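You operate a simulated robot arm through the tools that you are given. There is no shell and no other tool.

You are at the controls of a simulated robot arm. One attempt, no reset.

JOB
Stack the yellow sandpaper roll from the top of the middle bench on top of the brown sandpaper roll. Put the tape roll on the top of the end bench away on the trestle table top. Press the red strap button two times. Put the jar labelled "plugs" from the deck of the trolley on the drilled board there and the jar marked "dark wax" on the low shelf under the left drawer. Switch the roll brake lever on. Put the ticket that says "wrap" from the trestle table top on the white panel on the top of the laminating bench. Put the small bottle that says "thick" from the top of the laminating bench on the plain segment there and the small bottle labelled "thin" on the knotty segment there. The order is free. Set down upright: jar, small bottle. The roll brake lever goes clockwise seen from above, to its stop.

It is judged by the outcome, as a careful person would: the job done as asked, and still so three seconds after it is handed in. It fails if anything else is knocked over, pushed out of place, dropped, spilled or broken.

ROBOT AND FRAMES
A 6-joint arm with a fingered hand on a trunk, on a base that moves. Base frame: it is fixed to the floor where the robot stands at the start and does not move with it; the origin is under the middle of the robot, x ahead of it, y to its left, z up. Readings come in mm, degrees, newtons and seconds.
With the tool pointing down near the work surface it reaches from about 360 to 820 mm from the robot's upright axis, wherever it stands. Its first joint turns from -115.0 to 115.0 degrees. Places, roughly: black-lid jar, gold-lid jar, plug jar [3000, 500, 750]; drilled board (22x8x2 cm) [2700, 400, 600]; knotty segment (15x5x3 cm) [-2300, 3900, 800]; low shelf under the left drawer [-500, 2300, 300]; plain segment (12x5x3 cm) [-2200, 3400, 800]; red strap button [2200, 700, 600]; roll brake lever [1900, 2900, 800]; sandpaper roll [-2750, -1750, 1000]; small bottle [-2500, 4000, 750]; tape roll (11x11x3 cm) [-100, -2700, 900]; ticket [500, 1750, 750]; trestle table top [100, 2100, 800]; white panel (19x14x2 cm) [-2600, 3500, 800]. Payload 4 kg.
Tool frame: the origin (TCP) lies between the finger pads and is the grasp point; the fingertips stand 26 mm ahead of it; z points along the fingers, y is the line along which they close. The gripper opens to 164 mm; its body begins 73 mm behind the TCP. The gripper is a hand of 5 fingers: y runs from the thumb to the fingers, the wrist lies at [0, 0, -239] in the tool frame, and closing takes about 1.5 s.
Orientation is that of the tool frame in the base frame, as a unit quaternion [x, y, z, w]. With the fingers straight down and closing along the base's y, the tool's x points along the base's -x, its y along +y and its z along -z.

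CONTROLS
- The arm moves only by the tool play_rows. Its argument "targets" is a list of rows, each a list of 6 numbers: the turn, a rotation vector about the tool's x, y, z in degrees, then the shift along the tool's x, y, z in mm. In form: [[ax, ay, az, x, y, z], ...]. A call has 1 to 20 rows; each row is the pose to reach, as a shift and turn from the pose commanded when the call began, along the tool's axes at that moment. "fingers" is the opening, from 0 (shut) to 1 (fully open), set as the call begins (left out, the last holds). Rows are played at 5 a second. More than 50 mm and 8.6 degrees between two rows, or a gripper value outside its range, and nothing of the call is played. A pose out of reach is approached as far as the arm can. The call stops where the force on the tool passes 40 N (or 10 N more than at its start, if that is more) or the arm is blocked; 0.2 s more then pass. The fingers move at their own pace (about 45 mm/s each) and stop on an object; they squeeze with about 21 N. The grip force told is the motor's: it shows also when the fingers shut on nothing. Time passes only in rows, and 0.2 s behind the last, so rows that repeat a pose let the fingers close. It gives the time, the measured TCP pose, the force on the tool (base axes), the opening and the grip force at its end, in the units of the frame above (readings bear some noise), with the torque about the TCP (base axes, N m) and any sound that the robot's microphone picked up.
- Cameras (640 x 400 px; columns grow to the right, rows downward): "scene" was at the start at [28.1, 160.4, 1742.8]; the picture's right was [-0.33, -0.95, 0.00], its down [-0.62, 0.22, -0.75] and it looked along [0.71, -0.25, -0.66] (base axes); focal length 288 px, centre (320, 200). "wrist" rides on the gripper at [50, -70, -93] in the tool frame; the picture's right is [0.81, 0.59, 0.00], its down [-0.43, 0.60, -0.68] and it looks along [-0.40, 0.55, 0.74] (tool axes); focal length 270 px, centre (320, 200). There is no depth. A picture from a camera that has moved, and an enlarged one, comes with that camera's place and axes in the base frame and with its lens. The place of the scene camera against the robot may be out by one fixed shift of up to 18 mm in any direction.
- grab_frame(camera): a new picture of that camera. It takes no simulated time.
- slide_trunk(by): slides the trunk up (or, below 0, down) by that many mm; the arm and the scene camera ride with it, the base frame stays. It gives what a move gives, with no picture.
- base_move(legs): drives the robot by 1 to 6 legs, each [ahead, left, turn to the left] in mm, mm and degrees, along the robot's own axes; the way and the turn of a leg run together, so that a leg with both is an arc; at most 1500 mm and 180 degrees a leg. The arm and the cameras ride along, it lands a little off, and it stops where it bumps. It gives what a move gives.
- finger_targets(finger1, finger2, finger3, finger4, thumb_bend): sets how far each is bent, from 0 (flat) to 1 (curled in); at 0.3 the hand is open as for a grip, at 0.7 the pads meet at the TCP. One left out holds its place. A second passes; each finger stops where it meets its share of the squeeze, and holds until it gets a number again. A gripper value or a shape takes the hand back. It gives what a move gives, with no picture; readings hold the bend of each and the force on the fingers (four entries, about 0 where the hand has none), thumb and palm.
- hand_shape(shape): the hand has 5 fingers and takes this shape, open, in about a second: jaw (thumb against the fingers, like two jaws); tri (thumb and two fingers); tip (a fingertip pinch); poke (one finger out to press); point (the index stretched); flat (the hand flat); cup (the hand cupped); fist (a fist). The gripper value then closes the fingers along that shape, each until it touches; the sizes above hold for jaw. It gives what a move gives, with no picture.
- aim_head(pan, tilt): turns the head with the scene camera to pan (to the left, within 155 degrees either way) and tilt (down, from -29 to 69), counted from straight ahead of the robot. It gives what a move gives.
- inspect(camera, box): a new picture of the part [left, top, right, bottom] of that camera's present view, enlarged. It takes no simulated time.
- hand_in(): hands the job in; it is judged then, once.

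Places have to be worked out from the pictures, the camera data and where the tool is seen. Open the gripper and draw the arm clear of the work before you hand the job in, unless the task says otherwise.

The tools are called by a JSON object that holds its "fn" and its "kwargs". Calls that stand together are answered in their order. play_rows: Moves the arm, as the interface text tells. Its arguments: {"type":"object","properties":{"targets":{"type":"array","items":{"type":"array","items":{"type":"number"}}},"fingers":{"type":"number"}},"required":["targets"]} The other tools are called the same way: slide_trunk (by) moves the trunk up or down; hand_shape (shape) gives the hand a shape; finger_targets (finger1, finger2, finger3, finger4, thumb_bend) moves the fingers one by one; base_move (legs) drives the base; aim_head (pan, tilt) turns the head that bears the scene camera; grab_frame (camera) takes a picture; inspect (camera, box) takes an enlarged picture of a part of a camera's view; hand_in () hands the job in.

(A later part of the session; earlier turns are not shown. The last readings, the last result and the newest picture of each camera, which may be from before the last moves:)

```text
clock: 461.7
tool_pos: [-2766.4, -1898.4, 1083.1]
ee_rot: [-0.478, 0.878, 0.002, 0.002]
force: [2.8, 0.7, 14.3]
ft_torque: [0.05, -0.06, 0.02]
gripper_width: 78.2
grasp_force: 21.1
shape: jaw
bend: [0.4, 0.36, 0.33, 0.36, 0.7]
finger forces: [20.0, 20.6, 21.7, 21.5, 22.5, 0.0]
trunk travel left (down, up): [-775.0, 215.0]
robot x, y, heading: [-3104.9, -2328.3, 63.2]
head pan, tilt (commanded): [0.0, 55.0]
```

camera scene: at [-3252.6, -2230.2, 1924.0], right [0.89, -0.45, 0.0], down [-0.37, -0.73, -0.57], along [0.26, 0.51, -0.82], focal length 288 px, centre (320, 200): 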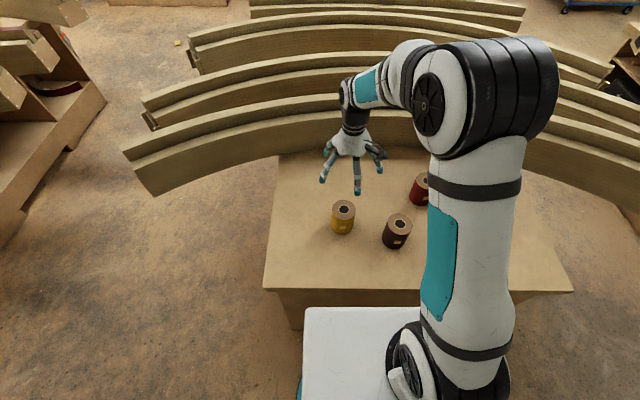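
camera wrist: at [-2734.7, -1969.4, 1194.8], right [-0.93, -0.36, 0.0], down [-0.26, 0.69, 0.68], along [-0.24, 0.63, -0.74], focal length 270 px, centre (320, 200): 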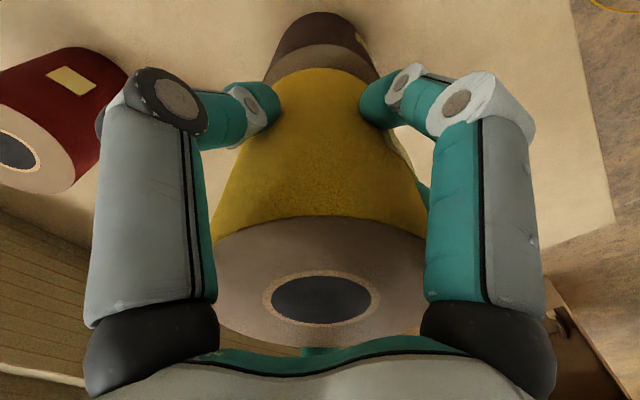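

The roll rests on the brown one (+14 N). I ease up 1 mm and open in two steps.

{"fn": "play_rows", "kwargs": {"targets": [[0, 0, 0, 0, 0, -1], [0, 0, 0, 0, 0, -1], [0, 0, 0, 0, 0, -1], [0, 0, 0, 0, 0, -1]], "fingers": 0.65}}

{"fn": "play_rows", "kwargs": {"targets": [[0, 0, 0, 0, 0, 0], [0, 0, 0, 0, 0, 0], [0, 0, 0, 0, 0, 0], [0, 0, 0, 0, 0, 0], [0, 0, 0, 0, 0, 0], [0, 0, 0, 0, 0, 0]], "fingers": 1}}

{"fn": "inspect", "kwargs": {"camera": "scene", "box": [340, 130, 430, 240]}}

{"fn": "grab_frame", "kwargs": {"camera": "wrist"}}

```text
clock: 462.7
tool_pos: [-2766.3, -1897.8, 1082.5]
ee_rot: [-0.478, 0.878, 0.001, -0.001]
force: [0.0, -0.3, -0.2]
ft_torque: [0.0, 0.0, 0.0]
gripper_width: 106.1
grasp_force: 0.0
shape: jaw
bend: [0.31, 0.31, 0.31, 0.31, 0.7]
finger forces: [0.1, 0.1, 0.0, 0.0, 0.0, 0.0]
trunk travel left (down, up): [-775.0, 215.0]
robot x, y, heading: [-3100.7, -2330.1, 63.3]
head pan, tilt (commanded): [0.0, 55.0]
```

```text
clock: 464.1
tool_pos: [-2765.8, -1898.5, 1081.6]
ee_rot: [-0.478, 0.878, 0.0, -0.001]
force: [-0.4, 0.3, -0.6]
ft_torque: [0.0, -0.02, -0.03]
gripper_width: 164.0
grasp_force: 0.0
shape: jaw
bend: [0.3, 0.3, 0.3, 0.3, 0.3]
finger forces: [0.0, 0.0, 0.0, 0.0, 0.0, 0.0]
trunk travel left (down, up): [-775.0, 215.0]
robot x, y, heading: [-3098.0, -2328.6, 63.2]
head pan, tilt (commanded): [0.0, 55.0]
```

```text
3.64 times, centred on (385, 185) of scene
camera zoom: at [-3252.4, -2230.3, 1724.0], right [0.89, -0.45, 0.0], down [-0.37, -0.73, -0.57], along [0.26, 0.51, -0.82], focal length 1048 px, centre (84, 254)
```

zoom: 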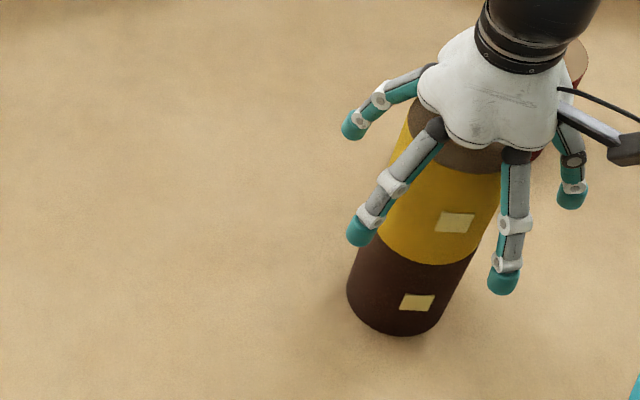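

```text
taken
camera wrist: at [-2734.7, -1977.4, 1175.2], right [-0.93, -0.36, 0.0], down [-0.26, 0.69, 0.68], along [-0.24, 0.63, -0.74], focal length 270 px, centre (320, 200)
```

wrist: 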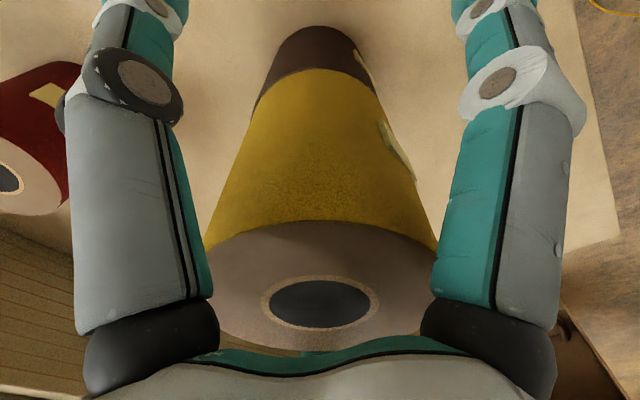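

The stack stands perfectly aligned. I rise straight up, well above it, and check.

{"fn": "play_rows", "kwargs": {"targets": [[0, 0, 0, 0, 0, -25], [0, 0, 0, 0, 0, -60], [0, 0, 0, 0, 0, -95]]}}

{"fn": "slide_trunk", "kwargs": {"by": 200}}

{"fn": "inspect", "kwargs": {"camera": "scene", "box": [320, 120, 460, 260]}}

```text
clock: 464.9
tool_pos: [-2765.9, -1897.2, 1176.8]
ee_rot: [-0.479, 0.878, 0.0, 0.0]
force: [0.5, -0.3, 0.0]
ft_torque: [0.01, 0.01, 0.02]
gripper_width: 163.6
grasp_force: 0.1
shape: jaw
bend: [0.3, 0.3, 0.3, 0.3, 0.3]
finger forces: [0.1, 0.0, 0.0, 0.0, 0.0, 0.1]
trunk travel left (down, up): [-775.0, 215.0]
robot x, y, heading: [-3099.7, -2327.7, 63.2]
head pan, tilt (commanded): [0.0, 55.0]
```

```text
clock: 467.1
tool_pos: [-2764.6, -1897.1, 1378.2]
ee_rot: [-0.478, 0.878, -0.001, -0.001]
force: [0.3, 0.0, 0.7]
ft_torque: [0.03, -0.01, -0.02]
gripper_width: 163.9
grasp_force: 0.2
shape: jaw
bend: [0.3, 0.3, 0.3, 0.3, 0.3]
finger forces: [0.0, 0.0, 0.0, 0.0, 0.0, 0.0]
trunk travel left (down, up): [-975.0, 15.0]
robot x, y, heading: [-3100.5, -2328.2, 63.6]
head pan, tilt (commanded): [0.0, 55.0]
```

```text
2.86 times, centred on (390, 190) of scene
camera zoom: at [-3252.4, -2230.2, 1923.9], right [0.89, -0.45, 0.0], down [-0.37, -0.73, -0.57], along [0.26, 0.51, -0.82], focal length 824 px, centre (120, 229)
```

zoom: 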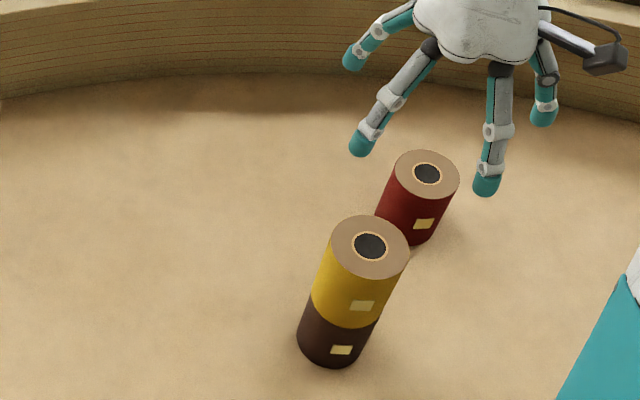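

The yellow roll is neatly stacked on the brown one. Next is the tape roll on the end bench, reachable only from that bench's right side; I retrace along the wall lane first.

{"fn": "base_move", "kwargs": {"legs": [[0, -820, 0], [137, -187, 0], [50, -506, 0]]}}

{"fn": "aim_head", "kwargs": {"pan": -110, "tilt": 35}}

{"fn": "grab_frame", "kwargs": {"camera": "scene"}}

{"fn": "aim_head", "kwargs": {"pan": -60, "tilt": 35}}

{"fn": "grab_frame", "kwargs": {"camera": "scene"}}

```text
clock: 475.4
tool_pos: [-1334.6, -2398.0, 1377.5]
ee_rot: [-0.483, 0.876, -0.001, 0.0]
force: [0.0, 0.1, -0.2]
ft_torque: [0.02, 0.0, 0.02]
gripper_width: 163.8
grasp_force: 0.0
shape: jaw
bend: [0.3, 0.3, 0.3, 0.3, 0.3]
finger forces: [0.0, 0.0, 0.0, 0.0, 0.0, 0.1]
trunk travel left (down, up): [-975.0, 15.0]
robot x, y, heading: [-1667.4, -2835.0, 63.6]
head pan, tilt (commanded): [0.0, 55.0]
```

```text
clock: 477.3
tool_pos: [-1335.8, -2397.8, 1377.2]
ee_rot: [-0.483, 0.876, 0.0, -0.001]
force: [-0.1, 0.1, -0.2]
ft_torque: [0.02, 0.02, 0.0]
gripper_width: 163.9
grasp_force: 0.1
shape: jaw
bend: [0.3, 0.3, 0.3, 0.3, 0.3]
finger forces: [0.0, 0.0, 0.1, 0.1, 0.0, 0.0]
trunk travel left (down, up): [-975.0, 15.0]
robot x, y, heading: [-1668.9, -2828.5, 64.0]
head pan, tilt (commanded): [-110.0, 35.0]
```

```text
taken
camera scene: at [-1790.7, -2864.1, 1952.2], right [-0.72, -0.69, 0.0], down [-0.4, 0.41, -0.82], along [0.57, -0.59, -0.57], focal length 288 px, centre (320, 200)
```

scene: 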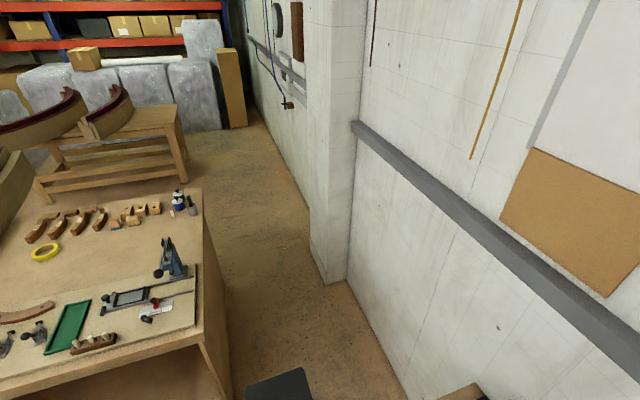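

```text
clock: 478.4
tool_pos: [-1335.7, -2398.0, 1376.5]
ee_rot: [-0.482, 0.876, 0.0, -0.001]
force: [-0.3, 0.4, 0.0]
ft_torque: [0.02, 0.0, 0.0]
gripper_width: 164.0
grasp_force: 0.0
shape: jaw
bend: [0.3, 0.3, 0.3, 0.3, 0.3]
finger forces: [0.1, 0.0, 0.1, 0.0, 0.0, 0.0]
trunk travel left (down, up): [-975.0, 15.0]
robot x, y, heading: [-1667.1, -2832.4, 63.9]
head pan, tilt (commanded): [-60.0, 35.0]
```

```text
taken
camera scene: at [-1763.9, -2794.8, 1952.2], right [0.07, -1.0, 0.0], down [-0.57, -0.04, -0.82], along [0.82, 0.06, -0.57], focal length 288 px, centre (320, 200)
```

scene: 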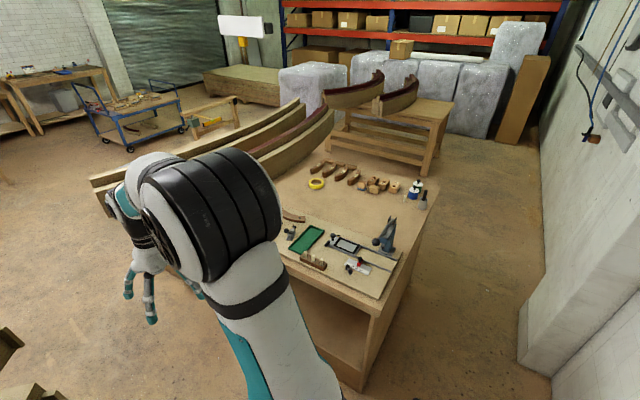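

The lane behind the end bench is ~780 mm wide at a wall pillar. I proceed along its centre in steps, checking the pose.

{"fn": "base_move", "kwargs": {"legs": [[-240, -400, -0.9], [0, -700, 0]]}}

{"fn": "aim_head", "kwargs": {"pan": -120, "tilt": 50}}

{"fn": "grab_frame", "kwargs": {"camera": "scene"}}

{"fn": "aim_head", "kwargs": {"pan": -60, "tilt": 50}}

{"fn": "grab_frame", "kwargs": {"camera": "scene"}}

```text
clock: 484.6
tool_pos: [-459.3, -3111.6, 1377.8]
ee_rot: [-0.476, 0.88, 0.0, -0.001]
force: [0.3, -0.5, -0.4]
ft_torque: [-0.01, 0.01, -0.01]
gripper_width: 163.9
grasp_force: 0.0
shape: jaw
bend: [0.3, 0.3, 0.3, 0.3, 0.3]
finger forces: [0.0, 0.0, 0.0, 0.0, 0.0, 0.0]
trunk travel left (down, up): [-975.0, 15.0]
robot x, y, heading: [-797.3, -3540.3, 62.6]
head pan, tilt (commanded): [-60.0, 35.0]
```

```text
clock: 485.9
tool_pos: [-460.7, -3111.7, 1377.1]
ee_rot: [-0.475, 0.88, 0.0, -0.001]
force: [-0.5, 0.0, -0.2]
ft_torque: [0.0, 0.02, -0.01]
gripper_width: 163.9
grasp_force: 0.0
shape: jaw
bend: [0.3, 0.3, 0.3, 0.3, 0.3]
finger forces: [0.1, 0.0, 0.0, 0.1, 0.1, 0.1]
trunk travel left (down, up): [-975.0, 15.0]
robot x, y, heading: [-798.5, -3539.9, 62.9]
head pan, tilt (commanded): [-120.0, 50.0]
```

```text
taken
camera scene: at [-940.7, -3570.6, 1930.5], right [-0.84, -0.54, 0.0], down [-0.42, 0.64, -0.64], along [0.35, -0.54, -0.77], focal length 288 px, centre (320, 200)
```

scene: 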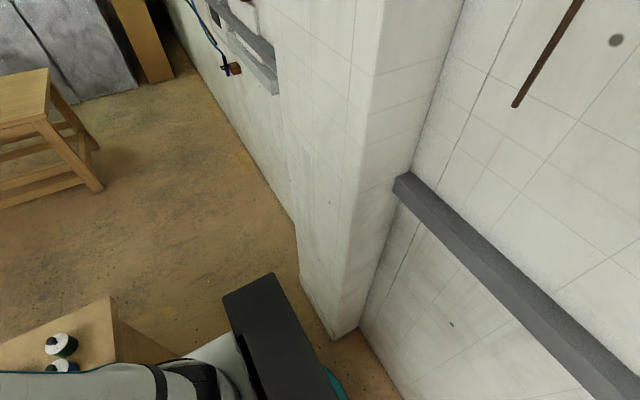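

```text
clock: 487.2
tool_pos: [-460.5, -3111.5, 1378.1]
ee_rot: [-0.475, 0.88, 0.0, -0.001]
force: [-0.1, 0.8, 0.5]
ft_torque: [0.01, 0.0, 0.0]
gripper_width: 163.8
grasp_force: 0.1
shape: jaw
bend: [0.3, 0.3, 0.3, 0.3, 0.3]
finger forces: [0.1, 0.0, 0.1, 0.0, 0.1, 0.0]
trunk travel left (down, up): [-975.0, 15.0]
robot x, y, heading: [-796.2, -3539.7, 62.7]
head pan, tilt (commanded): [-60.0, 50.0]
```

```text
taken
camera scene: at [-905.8, -3502.2, 1930.5], right [0.05, -1.0, 0.0], down [-0.77, -0.04, -0.64], along [0.64, 0.03, -0.77], focal length 288 px, centre (320, 200)
```

scene: 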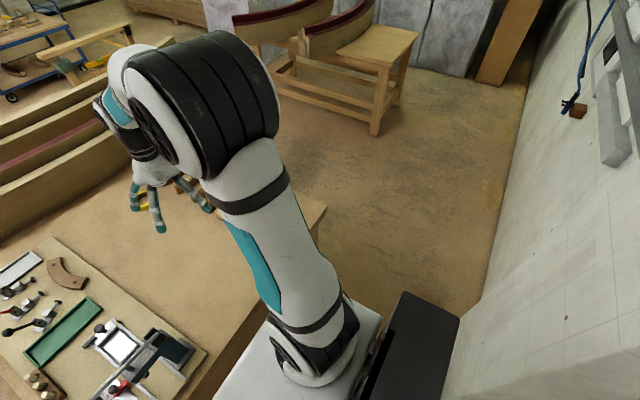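

Clearances are about 100 mm on both sides. I continue to the right past the pillar, then forward along the bench's right side.

{"fn": "base_move", "kwargs": {"legs": [[0, -955, 0], [1090, 0, 0]]}}

{"fn": "aim_head", "kwargs": {"pan": 70, "tilt": 40}}

{"fn": "grab_frame", "kwargs": {"camera": "scene"}}

{"fn": "aim_head", "kwargs": {"pan": 0, "tilt": 40}}

{"fn": "grab_frame", "kwargs": {"camera": "scene"}}

```text
clock: 497.5
tool_pos: [882.7, -2557.8, 1377.2]
ee_rot: [-0.477, 0.879, 0.0, -0.001]
force: [-0.4, 0.3, 0.1]
ft_torque: [0.0, 0.0, 0.02]
gripper_width: 163.8
grasp_force: 0.0
shape: jaw
bend: [0.3, 0.3, 0.3, 0.3, 0.3]
finger forces: [0.0, 0.1, 0.1, 0.0, 0.0, 0.0]
trunk travel left (down, up): [-975.0, 15.0]
robot x, y, heading: [544.1, -2987.6, 63.2]
head pan, tilt (commanded): [-60.0, 50.0]
```

```text
clock: 499.6
tool_pos: [883.1, -2557.7, 1377.4]
ee_rot: [-0.476, 0.879, -0.002, -0.001]
force: [-0.6, 0.3, -0.4]
ft_torque: [0.02, 0.0, 0.02]
gripper_width: 163.9
grasp_force: 0.0
shape: jaw
bend: [0.3, 0.3, 0.3, 0.3, 0.3]
finger forces: [0.0, 0.1, 0.0, 0.1, 0.0, 0.0]
trunk travel left (down, up): [-975.0, 15.0]
robot x, y, heading: [549.9, -2984.6, 63.3]
head pan, tilt (commanded): [70.0, 40.0]
```

```text
taken
camera scene: at [304.6, -2892.1, 1944.7], right [0.73, 0.68, 0.0], down [0.44, -0.47, -0.77], along [-0.52, 0.56, -0.64], focal length 288 px, centre (320, 200)
```

scene: 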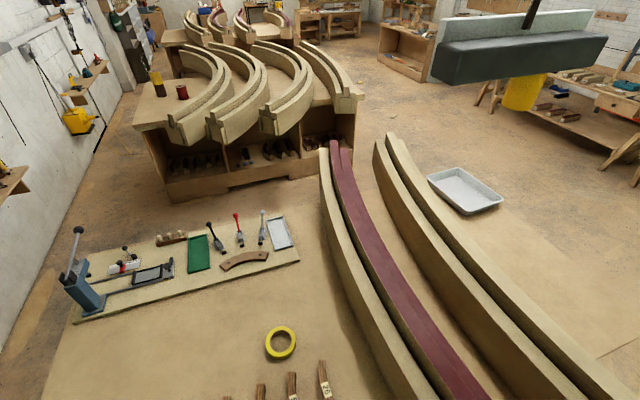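

```text
clock: 501.0
tool_pos: [882.8, -2556.6, 1377.7]
ee_rot: [-0.478, 0.879, 0.0, -0.001]
force: [-0.6, 0.1, 0.5]
ft_torque: [-0.03, -0.03, 0.0]
gripper_width: 163.9
grasp_force: 0.1
shape: jaw
bend: [0.3, 0.3, 0.3, 0.3, 0.3]
finger forces: [0.0, 0.1, 0.1, 0.1, 0.0, 0.1]
trunk travel left (down, up): [-975.0, 15.0]
robot x, y, heading: [544.5, -2981.1, 63.2]
head pan, tilt (commanded): [0.0, 40.0]
```

```text
taken
camera scene: at [401.0, -2878.2, 1944.7], right [0.89, -0.45, 0.0], down [-0.29, -0.57, -0.77], along [0.34, 0.68, -0.64], focal length 288 px, centre (320, 200)
```

scene: 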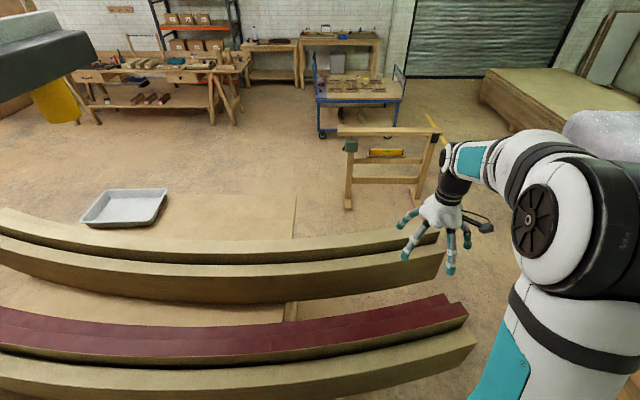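

I'm on the right side; the tape is at about (−100, −2660) with free space around. I turn to face the bench and lower the trunk.

{"fn": "base_move", "kwargs": {"legs": [[0, 0, 90]]}}

{"fn": "slide_trunk", "kwargs": {"by": -200}}

{"fn": "aim_head", "kwargs": {"pan": -10, "tilt": 50}}

{"fn": "grab_frame", "kwargs": {"camera": "scene"}}

{"fn": "grab_frame", "kwargs": {"camera": "wrist"}}

```text
clock: 505.3
tool_pos: [106.0, -2665.8, 1377.6]
ee_rot: [0.964, -0.267, 0.001, 0.0]
force: [-0.3, 0.6, -0.2]
ft_torque: [-0.02, 0.02, -0.01]
gripper_width: 163.9
grasp_force: 0.0
shape: jaw
bend: [0.3, 0.3, 0.3, 0.3, 0.3]
finger forces: [0.0, 0.0, 0.0, 0.0, 0.0, 0.0]
trunk travel left (down, up): [-975.0, 15.0]
robot x, y, heading: [547.9, -2986.8, 155.0]
head pan, tilt (commanded): [0.0, 40.0]
```

```text
clock: 507.5
tool_pos: [106.1, -2666.0, 1177.7]
ee_rot: [0.964, -0.267, 0.001, 0.0]
force: [0.0, 0.0, 0.0]
ft_torque: [-0.01, 0.02, 0.0]
gripper_width: 163.5
grasp_force: 0.0
shape: jaw
bend: [0.3, 0.3, 0.3, 0.3, 0.3]
finger forces: [0.1, 0.0, 0.1, 0.0, 0.0, 0.0]
trunk travel left (down, up): [-775.0, 215.0]
robot x, y, heading: [548.9, -2989.3, 155.3]
head pan, tilt (commanded): [0.0, 40.0]
```

```text
clock: 508.2
tool_pos: [106.1, -2666.4, 1177.4]
ee_rot: [0.964, -0.267, 0.002, 0.0]
force: [0.6, -0.4, 0.2]
ft_torque: [-0.01, 0.02, -0.01]
gripper_width: 163.7
grasp_force: 0.0
shape: jaw
bend: [0.3, 0.3, 0.3, 0.3, 0.3]
finger forces: [0.1, 0.1, 0.0, 0.1, 0.0, 0.1]
trunk travel left (down, up): [-775.0, 215.0]
robot x, y, heading: [548.1, -2989.3, 155.3]
head pan, tilt (commanded): [-10.0, 50.0]
```

```text
taken
camera scene: at [468.5, -3133.9, 1730.5], right [0.57, 0.82, 0.0], down [0.63, -0.44, -0.64], along [-0.53, 0.37, -0.77], focal length 288 px, centre (320, 200)
```

scene: 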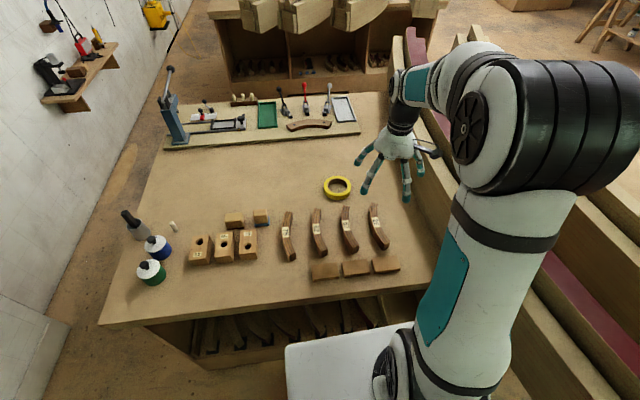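

```text
taken
camera wrist: at [186.0, -2630.1, 1270.9], right [0.39, -0.92, 0.0], down [-0.68, -0.29, 0.68], along [-0.62, -0.26, -0.74], focal length 270 px, centre (320, 200)
```

wrist: 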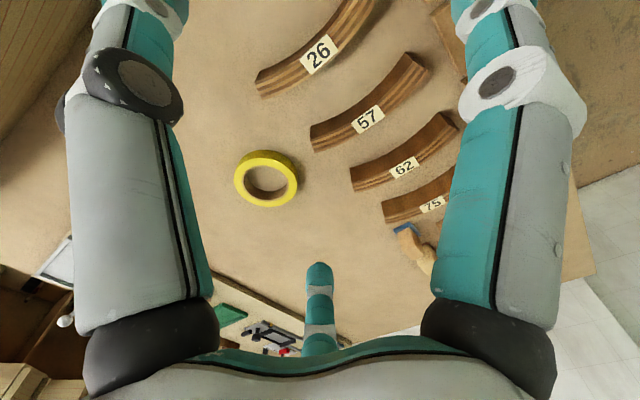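

The tape ring is clearly visible at about (−108, −2657). I move over it while descending to z≈1010.

{"fn": "play_rows", "kwargs": {"targets": [[0, 0, 0, -37, 20, 20], [0, 0, 0, -72, 40, 40], [0, 0, 0, -108, 60, 65], [0, 0, 0, -142, 79, 95], [0, 0, 0, -170, 95, 130], [0, 0, 0, -180, 100, 165]]}}

{"fn": "grab_frame", "kwargs": {"camera": "wrist"}}

```text
clock: 509.6
tool_pos: [-96.5, -2658.4, 1011.4]
ee_rot: [0.964, -0.267, 0.001, 0.0]
force: [-0.1, -0.2, -0.5]
ft_torque: [-0.01, -0.01, -0.03]
gripper_width: 163.8
grasp_force: 0.0
shape: jaw
bend: [0.3, 0.3, 0.3, 0.3, 0.3]
finger forces: [0.1, 0.0, 0.0, 0.1, 0.1, 0.1]
trunk travel left (down, up): [-775.0, 215.0]
robot x, y, heading: [545.8, -2987.9, 155.2]
head pan, tilt (commanded): [-10.0, 50.0]
```

```text
taken
camera wrist: at [-17.2, -2623.9, 1104.9], right [0.39, -0.92, 0.0], down [-0.68, -0.29, 0.68], along [-0.62, -0.26, -0.74], focal length 270 px, centre (320, 200)
```

wrist: 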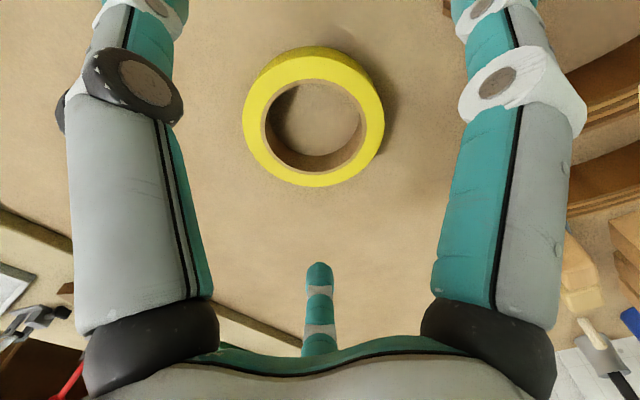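

The ring's centre is at (−107, −2658), top z≈910. I correct and lower to z≈950, then look.

{"fn": "play_rows", "kwargs": {"targets": [[0, 0, 0, -8.7, 5.4, 0], [0, 0, 0, -8.7, 5.4, 30], [0, 0, 0, -8.7, 5.4, 60]]}}

{"fn": "grab_frame", "kwargs": {"camera": "wrist"}}

{"fn": "inspect", "kwargs": {"camera": "scene", "box": [280, 110, 420, 230]}}

```text
clock: 510.4
tool_pos: [-109.2, -2658.8, 952.1]
ee_rot: [0.963, -0.268, 0.001, 0.001]
force: [0.0, 0.6, -0.5]
ft_torque: [0.03, -0.01, -0.02]
gripper_width: 163.7
grasp_force: 0.1
shape: jaw
bend: [0.3, 0.3, 0.3, 0.3, 0.3]
finger forces: [0.1, 0.0, 0.0, 0.0, 0.0, 0.0]
trunk travel left (down, up): [-775.0, 215.0]
robot x, y, heading: [547.3, -2988.0, 155.2]
head pan, tilt (commanded): [-10.0, 50.0]
```

```text
taken
camera wrist: at [-29.9, -2623.9, 1045.5], right [0.39, -0.92, 0.0], down [-0.68, -0.29, 0.68], along [-0.62, -0.26, -0.74], focal length 270 px, centre (320, 200)
```

wrist: 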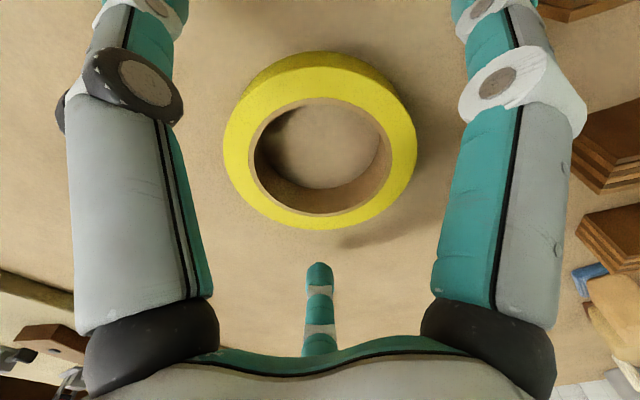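

```text
3.33 times, centred on (350, 170) of scene
camera zoom: at [467.8, -3133.5, 1730.5], right [0.57, 0.82, 0.0], down [0.63, -0.44, -0.64], along [-0.53, 0.37, -0.77], focal length 961 px, centre (220, 300)
```

zoom: 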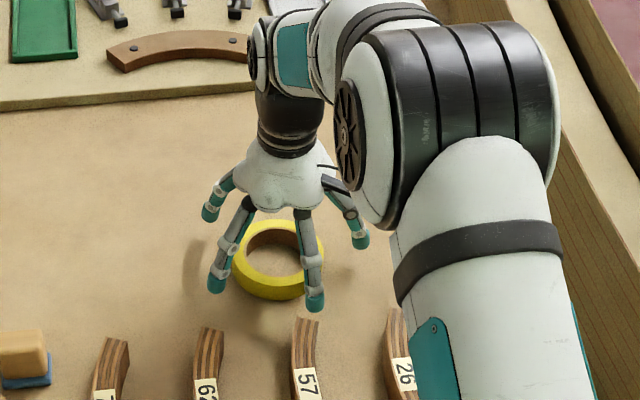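

Centred. I lower to TCP≈928 so the tips are just above the table around the ring.

{"fn": "play_rows", "kwargs": {"targets": [[0, 0, 0, 0, 0, 8], [0, 0, 0, 0, 0, 16], [0, 0, 0, 0, 0, 22]]}}

{"fn": "inspect", "kwargs": {"camera": "scene", "box": [310, 150, 400, 220]}}

{"fn": "play_rows", "kwargs": {"targets": [[0, 0, 0, 0, 0, 2], [0, 0, 0, 0, 0, 4]]}}

```text
clock: 511.2
tool_pos: [-109.4, -2658.2, 929.2]
ee_rot: [0.964, -0.267, 0.002, 0.001]
force: [0.5, -0.4, 0.3]
ft_torque: [-0.01, -0.02, -0.01]
gripper_width: 164.0
grasp_force: 0.0
shape: jaw
bend: [0.3, 0.3, 0.3, 0.3, 0.3]
finger forces: [0.1, 0.0, 0.0, 0.1, 0.0, 0.0]
trunk travel left (down, up): [-775.0, 215.0]
robot x, y, heading: [549.7, -2987.9, 155.3]
head pan, tilt (commanded): [-10.0, 50.0]
```

```text
5.71 times, centred on (355, 185) of scene
camera zoom: at [468.3, -3133.7, 1730.5], right [0.57, 0.82, 0.0], down [0.63, -0.44, -0.64], along [-0.53, 0.37, -0.77], focal length 1647 px, centre (120, 286)
```

zoom: 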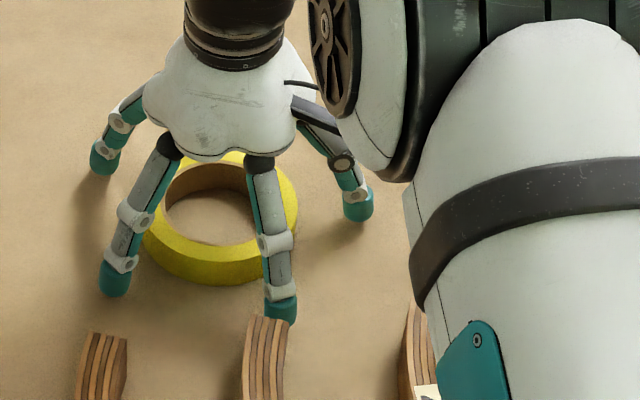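

```text
clock: 511.8
tool_pos: [-111.1, -2659.0, 926.2]
ee_rot: [0.964, -0.267, 0.001, 0.0]
force: [-0.3, -0.1, -0.3]
ft_torque: [0.04, 0.01, -0.01]
gripper_width: 163.8
grasp_force: 0.1
shape: jaw
bend: [0.3, 0.3, 0.3, 0.3, 0.3]
finger forces: [0.0, 0.0, 0.0, 0.0, 0.1, 0.0]
trunk travel left (down, up): [-775.0, 215.0]
robot x, y, heading: [547.9, -2986.5, 155.5]
head pan, tilt (commanded): [-10.0, 50.0]
```

Tips are at mid-height of the ring. I close on it.

{"fn": "play_rows", "kwargs": {"targets": [[0, 0, 0, 0, 0, 0], [0, 0, 0, 0, 0, 0], [0, 0, 0, 0, 0, 0], [0, 0, 0, 0, 0, 0], [0, 0, 0, 0, 0, 0], [0, 0, 0, 0, 0, 0], [0, 0, 0, 0, 0, 0]], "fingers": 0}}

{"fn": "grab_frame", "kwargs": {"camera": "wrist"}}

{"fn": "inspect", "kwargs": {"camera": "scene", "box": [310, 150, 400, 220]}}

```text
clock: 513.4
tool_pos: [-110.3, -2658.3, 927.0]
ee_rot: [0.964, -0.267, 0.0, -0.001]
force: [0.2, 0.5, 2.8]
ft_torque: [0.04, 0.0, 0.01]
gripper_width: 89.9
grasp_force: 21.8
shape: jaw
bend: [0.34, 0.34, 0.33, 0.34, 0.7]
finger forces: [18.7, 19.3, 19.2, 19.5, 19.2, 0.1]
trunk travel left (down, up): [-775.0, 215.0]
robot x, y, heading: [546.4, -2989.0, 155.3]
head pan, tilt (commanded): [-10.0, 50.0]
```

```text
taken
camera wrist: at [-29.7, -2623.2, 1020.1], right [0.39, -0.92, 0.0], down [-0.68, -0.29, 0.68], along [-0.62, -0.26, -0.74], focal length 270 px, centre (320, 200)
```

wrist: 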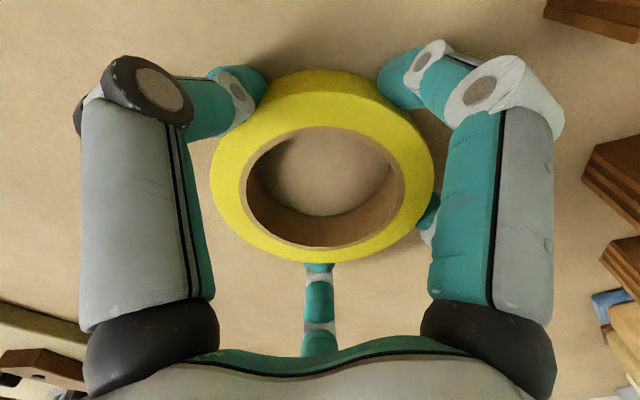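

```text
5.71 times, centred on (355, 185) of scene
camera zoom: at [468.8, -3133.9, 1730.5], right [0.57, 0.82, 0.0], down [0.63, -0.44, -0.64], along [-0.53, 0.37, -0.77], focal length 1647 px, centre (120, 286)
```

zoom: 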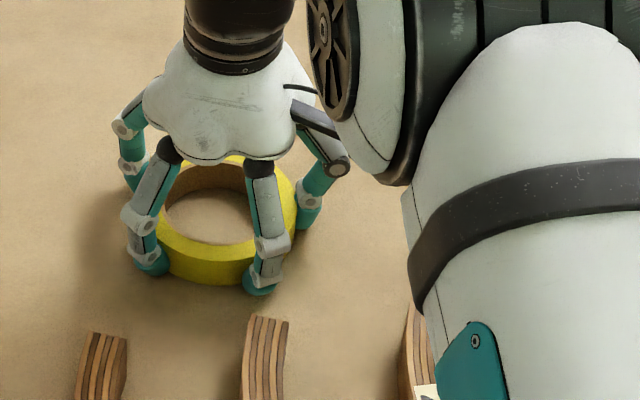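

All five fingers hold the ring (19 N each). I lift gently and check.

{"fn": "play_rows", "kwargs": {"targets": [[0, 0, 0, 0, 0, -10], [0, 0, 0, 0, 0, -30], [0, 0, 0, 0, 0, -60], [0, 0, 0, 0, 0, -100]]}}

{"fn": "grab_frame", "kwargs": {"camera": "wrist"}}

{"fn": "inspect", "kwargs": {"camera": "scene", "box": [290, 100, 430, 220]}}

```text
clock: 514.4
tool_pos: [-109.2, -2660.5, 1026.3]
ee_rot: [0.964, -0.267, 0.0, -0.001]
force: [0.3, -0.2, -0.9]
ft_torque: [-0.02, 0.04, -0.01]
gripper_width: 89.4
grasp_force: 21.0
shape: jaw
bend: [0.34, 0.34, 0.33, 0.34, 0.7]
finger forces: [17.8, 19.1, 18.7, 18.7, 19.1, 0.0]
trunk travel left (down, up): [-775.0, 215.0]
robot x, y, heading: [544.1, -2985.2, 155.5]
head pan, tilt (commanded): [-10.0, 50.0]
```

```text
taken
camera wrist: at [-29.8, -2624.5, 1119.9], right [0.39, -0.92, 0.0], down [-0.68, -0.29, 0.68], along [-0.62, -0.26, -0.74], focal length 270 px, centre (320, 200)
```

wrist: 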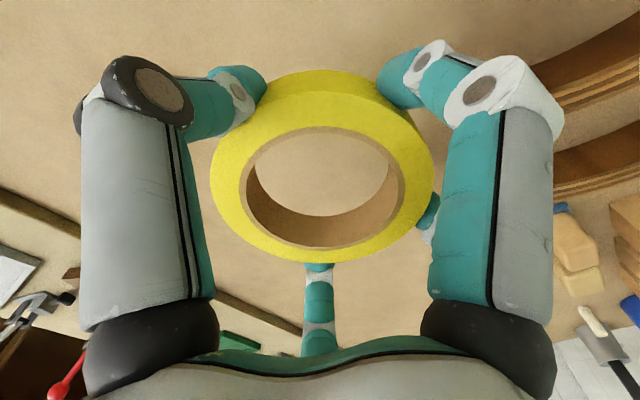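

```text
3.33 times, centred on (360, 160) of scene
camera zoom: at [469.3, -3134.3, 1730.4], right [0.57, 0.82, 0.0], down [0.63, -0.44, -0.64], along [-0.53, 0.37, -0.77], focal length 961 px, centre (187, 333)
```

zoom: 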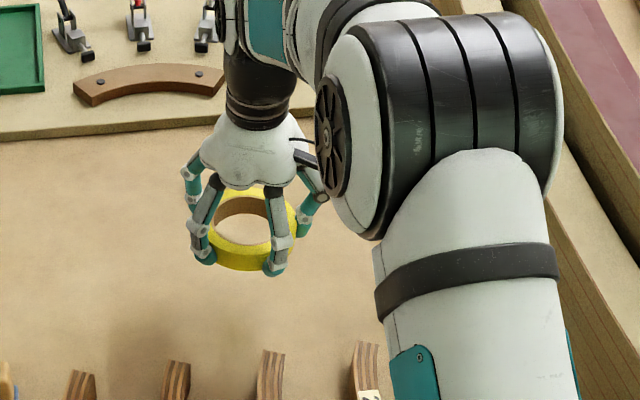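

The ring is secure. I retract, raise to carry height, turn, and go back the same way along the wall lane.

{"fn": "play_rows", "kwargs": {"targets": [[0, 0, 0, 35, -20, -25], [0, 0, 0, 72, -40, -50], [0, 0, 0, 108, -60, -80], [0, 0, 0, 145, -80, -110], [0, 0, 0, 175, -95, -140]]}}

{"fn": "slide_trunk", "kwargs": {"by": 200}}

{"fn": "base_move", "kwargs": {"legs": [[0, 0, -92.3], [-1105, 0, 0]]}}

{"fn": "grab_frame", "kwargs": {"camera": "wrist"}}

```text
refused: row 3 steps farther than a row can; nothing moved
```

```text
clock: 516.5
tool_pos: [-110.6, -2658.6, 1227.8]
ee_rot: [0.964, -0.267, 0.001, 0.0]
force: [0.1, 0.0, -0.6]
ft_torque: [0.0, 0.0, -0.01]
gripper_width: 89.6
grasp_force: 20.8
shape: jaw
bend: [0.34, 0.34, 0.33, 0.34, 0.7]
finger forces: [17.7, 19.3, 18.7, 18.8, 19.2, 0.1]
trunk travel left (down, up): [-975.0, 15.0]
robot x, y, heading: [545.8, -2987.9, 155.1]
head pan, tilt (commanded): [-10.0, 50.0]
```

```text
clock: 526.2
tool_pos: [387.8, -3329.0, 1225.5]
ee_rot: [-0.464, 0.886, 0.0, 0.0]
force: [0.1, -0.3, -0.6]
ft_torque: [0.01, 0.03, 0.03]
gripper_width: 89.2
grasp_force: 21.2
shape: jaw
bend: [0.34, 0.34, 0.33, 0.34, 0.7]
finger forces: [17.4, 19.0, 18.5, 18.6, 19.1, 0.0]
trunk travel left (down, up): [-975.0, 15.0]
robot x, y, heading: [14.8, -3964.5, 61.2]
head pan, tilt (commanded): [-10.0, 50.0]
```

```text
taken
camera wrist: at [417.7, -3408.5, 1319.5], right [-0.94, -0.33, 0.0], down [-0.24, 0.7, 0.68], along [-0.22, 0.64, -0.74], focal length 270 px, centre (320, 200)
```

wrist: 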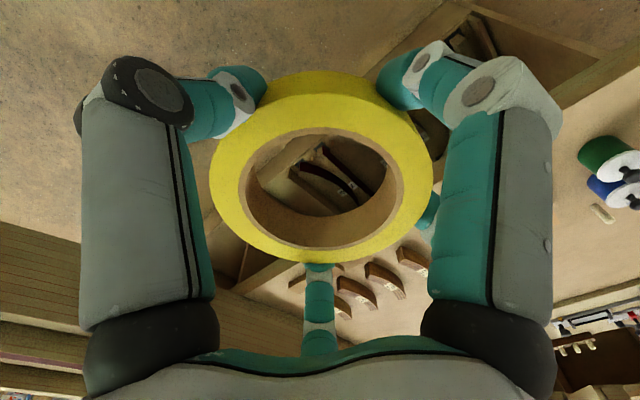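

The ring stayed secure. I retract the arm a bit and continue along the lane to the left.

{"fn": "play_rows", "kwargs": {"targets": [[0, 0, 0, 35, 0, -20], [0, 0, 0, 70, 0, -40], [0, 0, 0, 105, 0, -60], [0, 0, 0, 140, 0, -80]]}}

{"fn": "base_move", "kwargs": {"legs": [[0, 0, 1.8], [0, -10, 0], [0, 940, 0]]}}

```text
clock: 527.2
tool_pos: [310.1, -3445.9, 1307.3]
ee_rot: [-0.463, 0.886, -0.001, 0.0]
force: [-0.1, 0.3, -0.2]
ft_torque: [0.0, -0.01, 0.04]
gripper_width: 89.3
grasp_force: 20.6
shape: jaw
bend: [0.34, 0.34, 0.33, 0.34, 0.7]
finger forces: [17.5, 19.1, 18.6, 18.8, 19.1, 0.0]
trunk travel left (down, up): [-975.0, 15.0]
robot x, y, heading: [21.3, -3965.4, 61.2]
head pan, tilt (commanded): [-10.0, 50.0]
```

```text
clock: 532.8
tool_pos: [-529.8, -3014.9, 1306.4]
ee_rot: [-0.473, 0.881, 0.0, 0.0]
force: [0.3, -0.2, -1.4]
ft_torque: [-0.04, -0.04, 0.01]
gripper_width: 89.2
grasp_force: 20.8
shape: jaw
bend: [0.34, 0.34, 0.33, 0.34, 0.7]
finger forces: [17.5, 19.1, 18.6, 18.8, 19.1, 0.0]
trunk travel left (down, up): [-975.0, 15.0]
robot x, y, heading: [-810.8, -3538.5, 62.8]
head pan, tilt (commanded): [-10.0, 50.0]
```

On the lane's centre. I continue left, then forward through the corridor back to the open floor.

{"fn": "base_move", "kwargs": {"legs": [[0, 690, 0], [240, 390, 0.2], [1160, 0, 0]]}}

{"fn": "base_move", "kwargs": {"legs": [[1160, 0, 0], [1160, 0, 0]]}}

{"fn": "aim_head", "kwargs": {"pan": 0, "tilt": 30}}

{"fn": "grab_frame", "kwargs": {"camera": "scene"}}

{"fn": "grab_frame", "kwargs": {"camera": "wrist"}}

```text
clock: 544.5
tool_pos: [-850.8, -1280.8, 1305.2]
ee_rot: [-0.466, 0.885, 0.0, 0.0]
force: [-0.7, 0.9, -1.5]
ft_torque: [-0.01, -0.02, -0.01]
gripper_width: 89.3
grasp_force: 21.4
shape: jaw
bend: [0.34, 0.34, 0.33, 0.34, 0.7]
finger forces: [17.5, 19.1, 18.6, 18.7, 19.1, 0.0]
trunk travel left (down, up): [-975.0, 15.0]
robot x, y, heading: [-1138.0, -1803.5, 61.7]
head pan, tilt (commanded): [-10.0, 50.0]
```

```text
clock: 555.9
tool_pos: [286.8, 737.5, 1305.0]
ee_rot: [-0.457, 0.89, -0.001, 0.0]
force: [-0.4, -0.4, -1.0]
ft_torque: [-0.02, -0.01, 0.0]
gripper_width: 89.2
grasp_force: 21.0
shape: jaw
bend: [0.34, 0.34, 0.33, 0.34, 0.7]
finger forces: [17.6, 19.1, 18.7, 18.8, 19.0, 0.0]
trunk travel left (down, up): [-975.0, 15.0]
robot x, y, heading: [-11.7, 221.9, 60.8]
head pan, tilt (commanded): [-10.0, 50.0]
```

```text
clock: 556.7
tool_pos: [287.1, 737.3, 1304.3]
ee_rot: [-0.457, 0.889, 0.0, -0.001]
force: [0.4, 0.1, -0.7]
ft_torque: [0.03, -0.02, 0.01]
gripper_width: 89.3
grasp_force: 21.2
shape: jaw
bend: [0.34, 0.34, 0.33, 0.34, 0.7]
finger forces: [17.5, 19.1, 18.7, 18.8, 19.1, 0.0]
trunk travel left (down, up): [-975.0, 15.0]
robot x, y, heading: [-7.5, 223.3, 60.5]
head pan, tilt (commanded): [0.0, 30.0]
```

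```text
taken
camera scene: at [-150.3, 342.5, 1959.9], right [0.87, -0.49, 0.0], down [-0.25, -0.44, -0.87], along [0.42, 0.75, -0.5], focal length 288 px, centre (320, 200)
```

scene: 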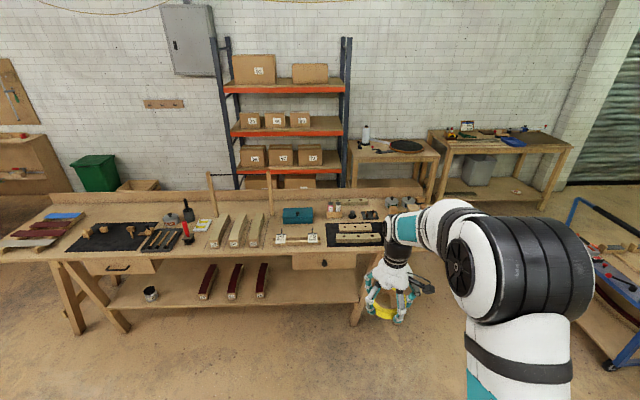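

```text
taken
camera wrist: at [314.7, 657.4, 1399.2], right [-0.95, -0.32, 0.0], down [-0.23, 0.7, 0.68], along [-0.21, 0.64, -0.74], focal length 270 px, centre (320, 200)
```

wrist: 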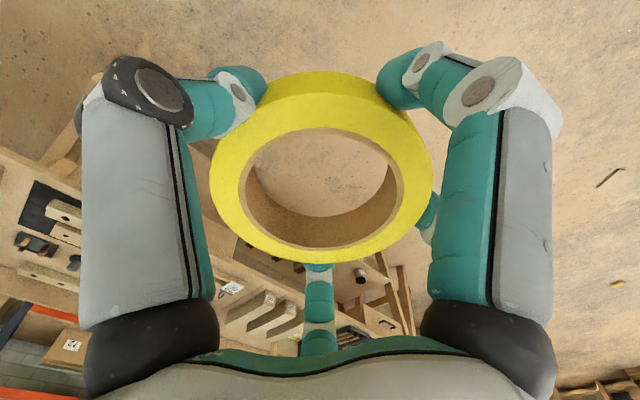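

I'm back in front of the trestle table with the ring. I zoom along the table top to choose a free spot.

{"fn": "inspect", "kwargs": {"camera": "scene", "box": [180, 185, 440, 270]}}

{"fn": "inspect", "kwargs": {"camera": "scene", "box": [0, 185, 220, 270]}}

```text
2.46 times, centred on (310, 228) of scene
camera zoom: at [-150.3, 342.5, 1959.9], right [0.87, -0.49, 0.0], down [-0.25, -0.44, -0.87], along [0.42, 0.75, -0.5], focal length 710 px, centre (345, 132)
```

zoom: 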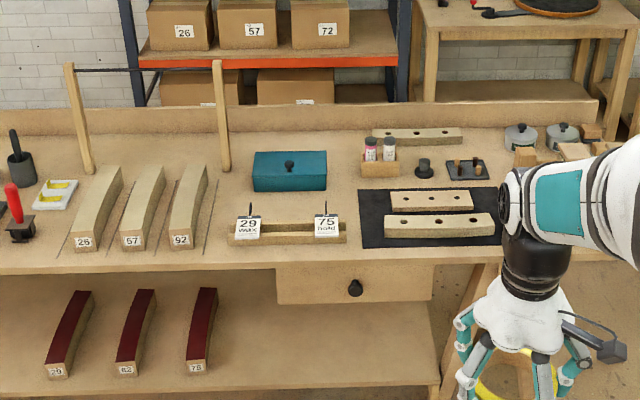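

```text
2.91 times, centred on (110, 228) of scene
camera zoom: at [-150.3, 342.5, 1959.9], right [0.87, -0.49, 0.0], down [-0.25, -0.44, -0.87], along [0.42, 0.75, -0.5], focal length 839 px, centre (931, 120)
```

zoom: 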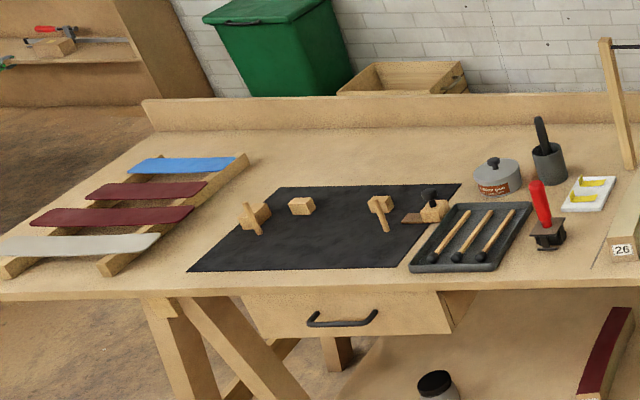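

The roomiest free spot is the strip at the back of the table behind the black mat, around (−482, 2555). I drive over in front of it.

{"fn": "base_move", "kwargs": {"legs": [[0, 0, 2.2], [0, 1490, 0], [850, 0, 0]]}}

{"fn": "aim_head", "kwargs": {"pan": -5, "tilt": 45}}

{"fn": "grab_frame", "kwargs": {"camera": "scene"}}

{"fn": "grab_frame", "kwargs": {"camera": "wrist"}}

```text
clock: 568.6
tool_pos: [-623.5, 2175.4, 1305.6]
ee_rot: [-0.465, 0.885, -0.001, -0.001]
force: [0.2, 0.6, -0.9]
ft_torque: [-0.06, -0.01, 0.02]
gripper_width: 89.1
grasp_force: 20.7
shape: jaw
bend: [0.34, 0.34, 0.33, 0.34, 0.7]
finger forces: [17.4, 19.0, 18.7, 18.6, 19.1, 0.1]
trunk travel left (down, up): [-975.0, 15.0]
robot x, y, heading: [-911.9, 1654.6, 61.6]
head pan, tilt (commanded): [0.0, 30.0]
```

```text
clock: 569.3
tool_pos: [-622.5, 2174.4, 1306.7]
ee_rot: [-0.465, 0.886, 0.0, 0.0]
force: [-1.0, 0.3, -0.1]
ft_torque: [0.0, 0.02, 0.03]
gripper_width: 89.1
grasp_force: 20.1
shape: jaw
bend: [0.34, 0.34, 0.33, 0.34, 0.7]
finger forces: [17.5, 19.1, 18.7, 18.7, 19.1, 0.0]
trunk travel left (down, up): [-975.0, 15.0]
robot x, y, heading: [-912.8, 1651.9, 61.7]
head pan, tilt (commanded): [-5.0, 45.0]
```

```text
taken
camera scene: at [-1052.1, 1760.2, 1937.5], right [0.83, -0.55, 0.0], down [-0.39, -0.59, -0.71], along [0.39, 0.59, -0.71], focal length 288 px, centre (320, 200)
```

scene: 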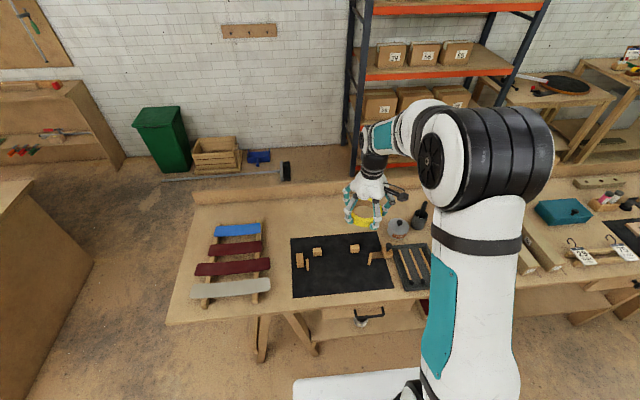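

```text
taken
camera wrist: at [-593.9, 2094.2, 1399.2], right [-0.94, -0.33, 0.0], down [-0.24, 0.69, 0.68], along [-0.22, 0.64, -0.74], focal length 270 px, centre (320, 200)
```

wrist: 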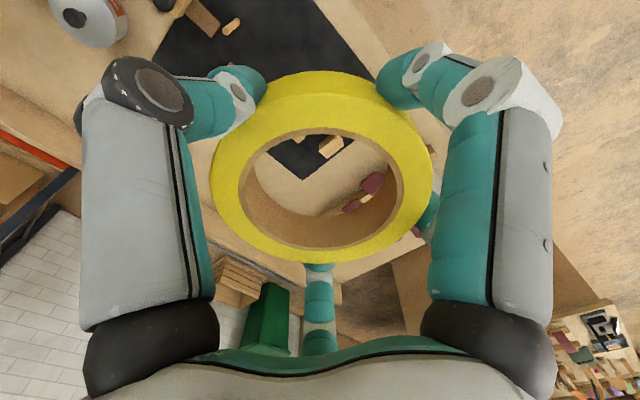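

There is a ~230 mm deep free strip behind the mat. I drive 255 mm forward, lower the trunk and extend over it.

{"fn": "base_move", "kwargs": {"legs": [[255, 0, 1.0]]}}

{"fn": "slide_trunk", "kwargs": {"by": -200}}

{"fn": "play_rows", "kwargs": {"targets": [[0, 0, 0, -30, 10, 30], [0, 0, 0, -60, 20, 60], [0, 0, 0, -90, 30, 95], [0, 0, 0, -120, 38, 130], [0, 0, 0, -140, 40, 165]]}}

{"fn": "grab_frame", "kwargs": {"camera": "wrist"}}

{"fn": "grab_frame", "kwargs": {"camera": "scene"}}

```text
clock: 571.2
tool_pos: [-513.5, 2404.8, 1306.2]
ee_rot: [-0.473, 0.881, 0.0, 0.0]
force: [-0.1, 1.0, -1.1]
ft_torque: [-0.06, 0.01, 0.03]
gripper_width: 89.3
grasp_force: 21.1
shape: jaw
bend: [0.34, 0.34, 0.33, 0.34, 0.7]
finger forces: [17.6, 19.2, 18.7, 18.6, 19.1, 0.0]
trunk travel left (down, up): [-975.0, 15.0]
robot x, y, heading: [-791.3, 1878.8, 62.6]
head pan, tilt (commanded): [-5.0, 45.0]
```

```text
clock: 573.4
tool_pos: [-513.4, 2403.9, 1106.0]
ee_rot: [-0.473, 0.881, 0.0, -0.001]
force: [-1.4, 0.3, -1.1]
ft_torque: [0.03, -0.03, 0.02]
gripper_width: 89.3
grasp_force: 20.9
shape: jaw
bend: [0.34, 0.34, 0.33, 0.34, 0.7]
finger forces: [17.6, 19.2, 18.6, 18.7, 19.1, 0.0]
trunk travel left (down, up): [-775.0, 215.0]
robot x, y, heading: [-791.6, 1884.9, 62.5]
head pan, tilt (commanded): [-5.0, 45.0]
```

```text
clock: 574.5
tool_pos: [-467.9, 2546.1, 938.4]
ee_rot: [-0.473, 0.881, 0.0, -0.001]
force: [0.0, 0.3, -1.1]
ft_torque: [0.0, 0.02, -0.01]
gripper_width: 88.9
grasp_force: 20.8
shape: jaw
bend: [0.34, 0.34, 0.33, 0.34, 0.7]
finger forces: [17.5, 19.2, 18.7, 18.7, 19.1, 0.0]
trunk travel left (down, up): [-775.0, 215.0]
robot x, y, heading: [-791.9, 1878.3, 62.5]
head pan, tilt (commanded): [-5.0, 45.0]
```

```text
taken
camera wrist: at [-436.9, 2467.7, 1032.8], right [-0.94, -0.35, 0.0], down [-0.26, 0.69, 0.68], along [-0.24, 0.63, -0.74], focal length 270 px, centre (320, 200)
```

wrist: 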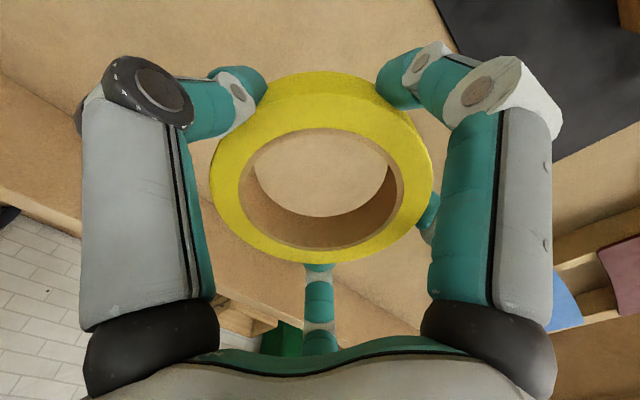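

```text
taken
camera scene: at [-933.4, 1985.2, 1737.4], right [0.84, -0.54, 0.0], down [-0.38, -0.6, -0.71], along [0.38, 0.6, -0.71], focal length 288 px, centre (320, 200)
```

scene: 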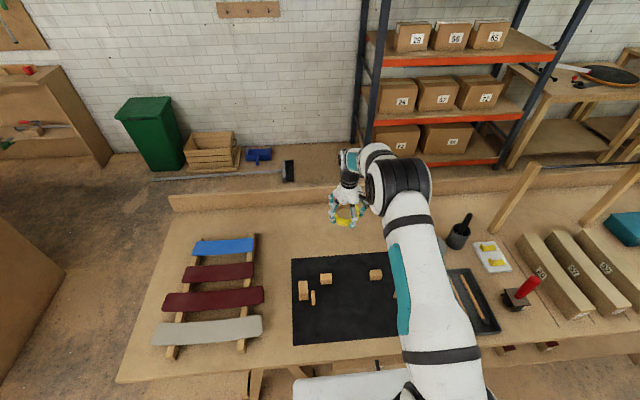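

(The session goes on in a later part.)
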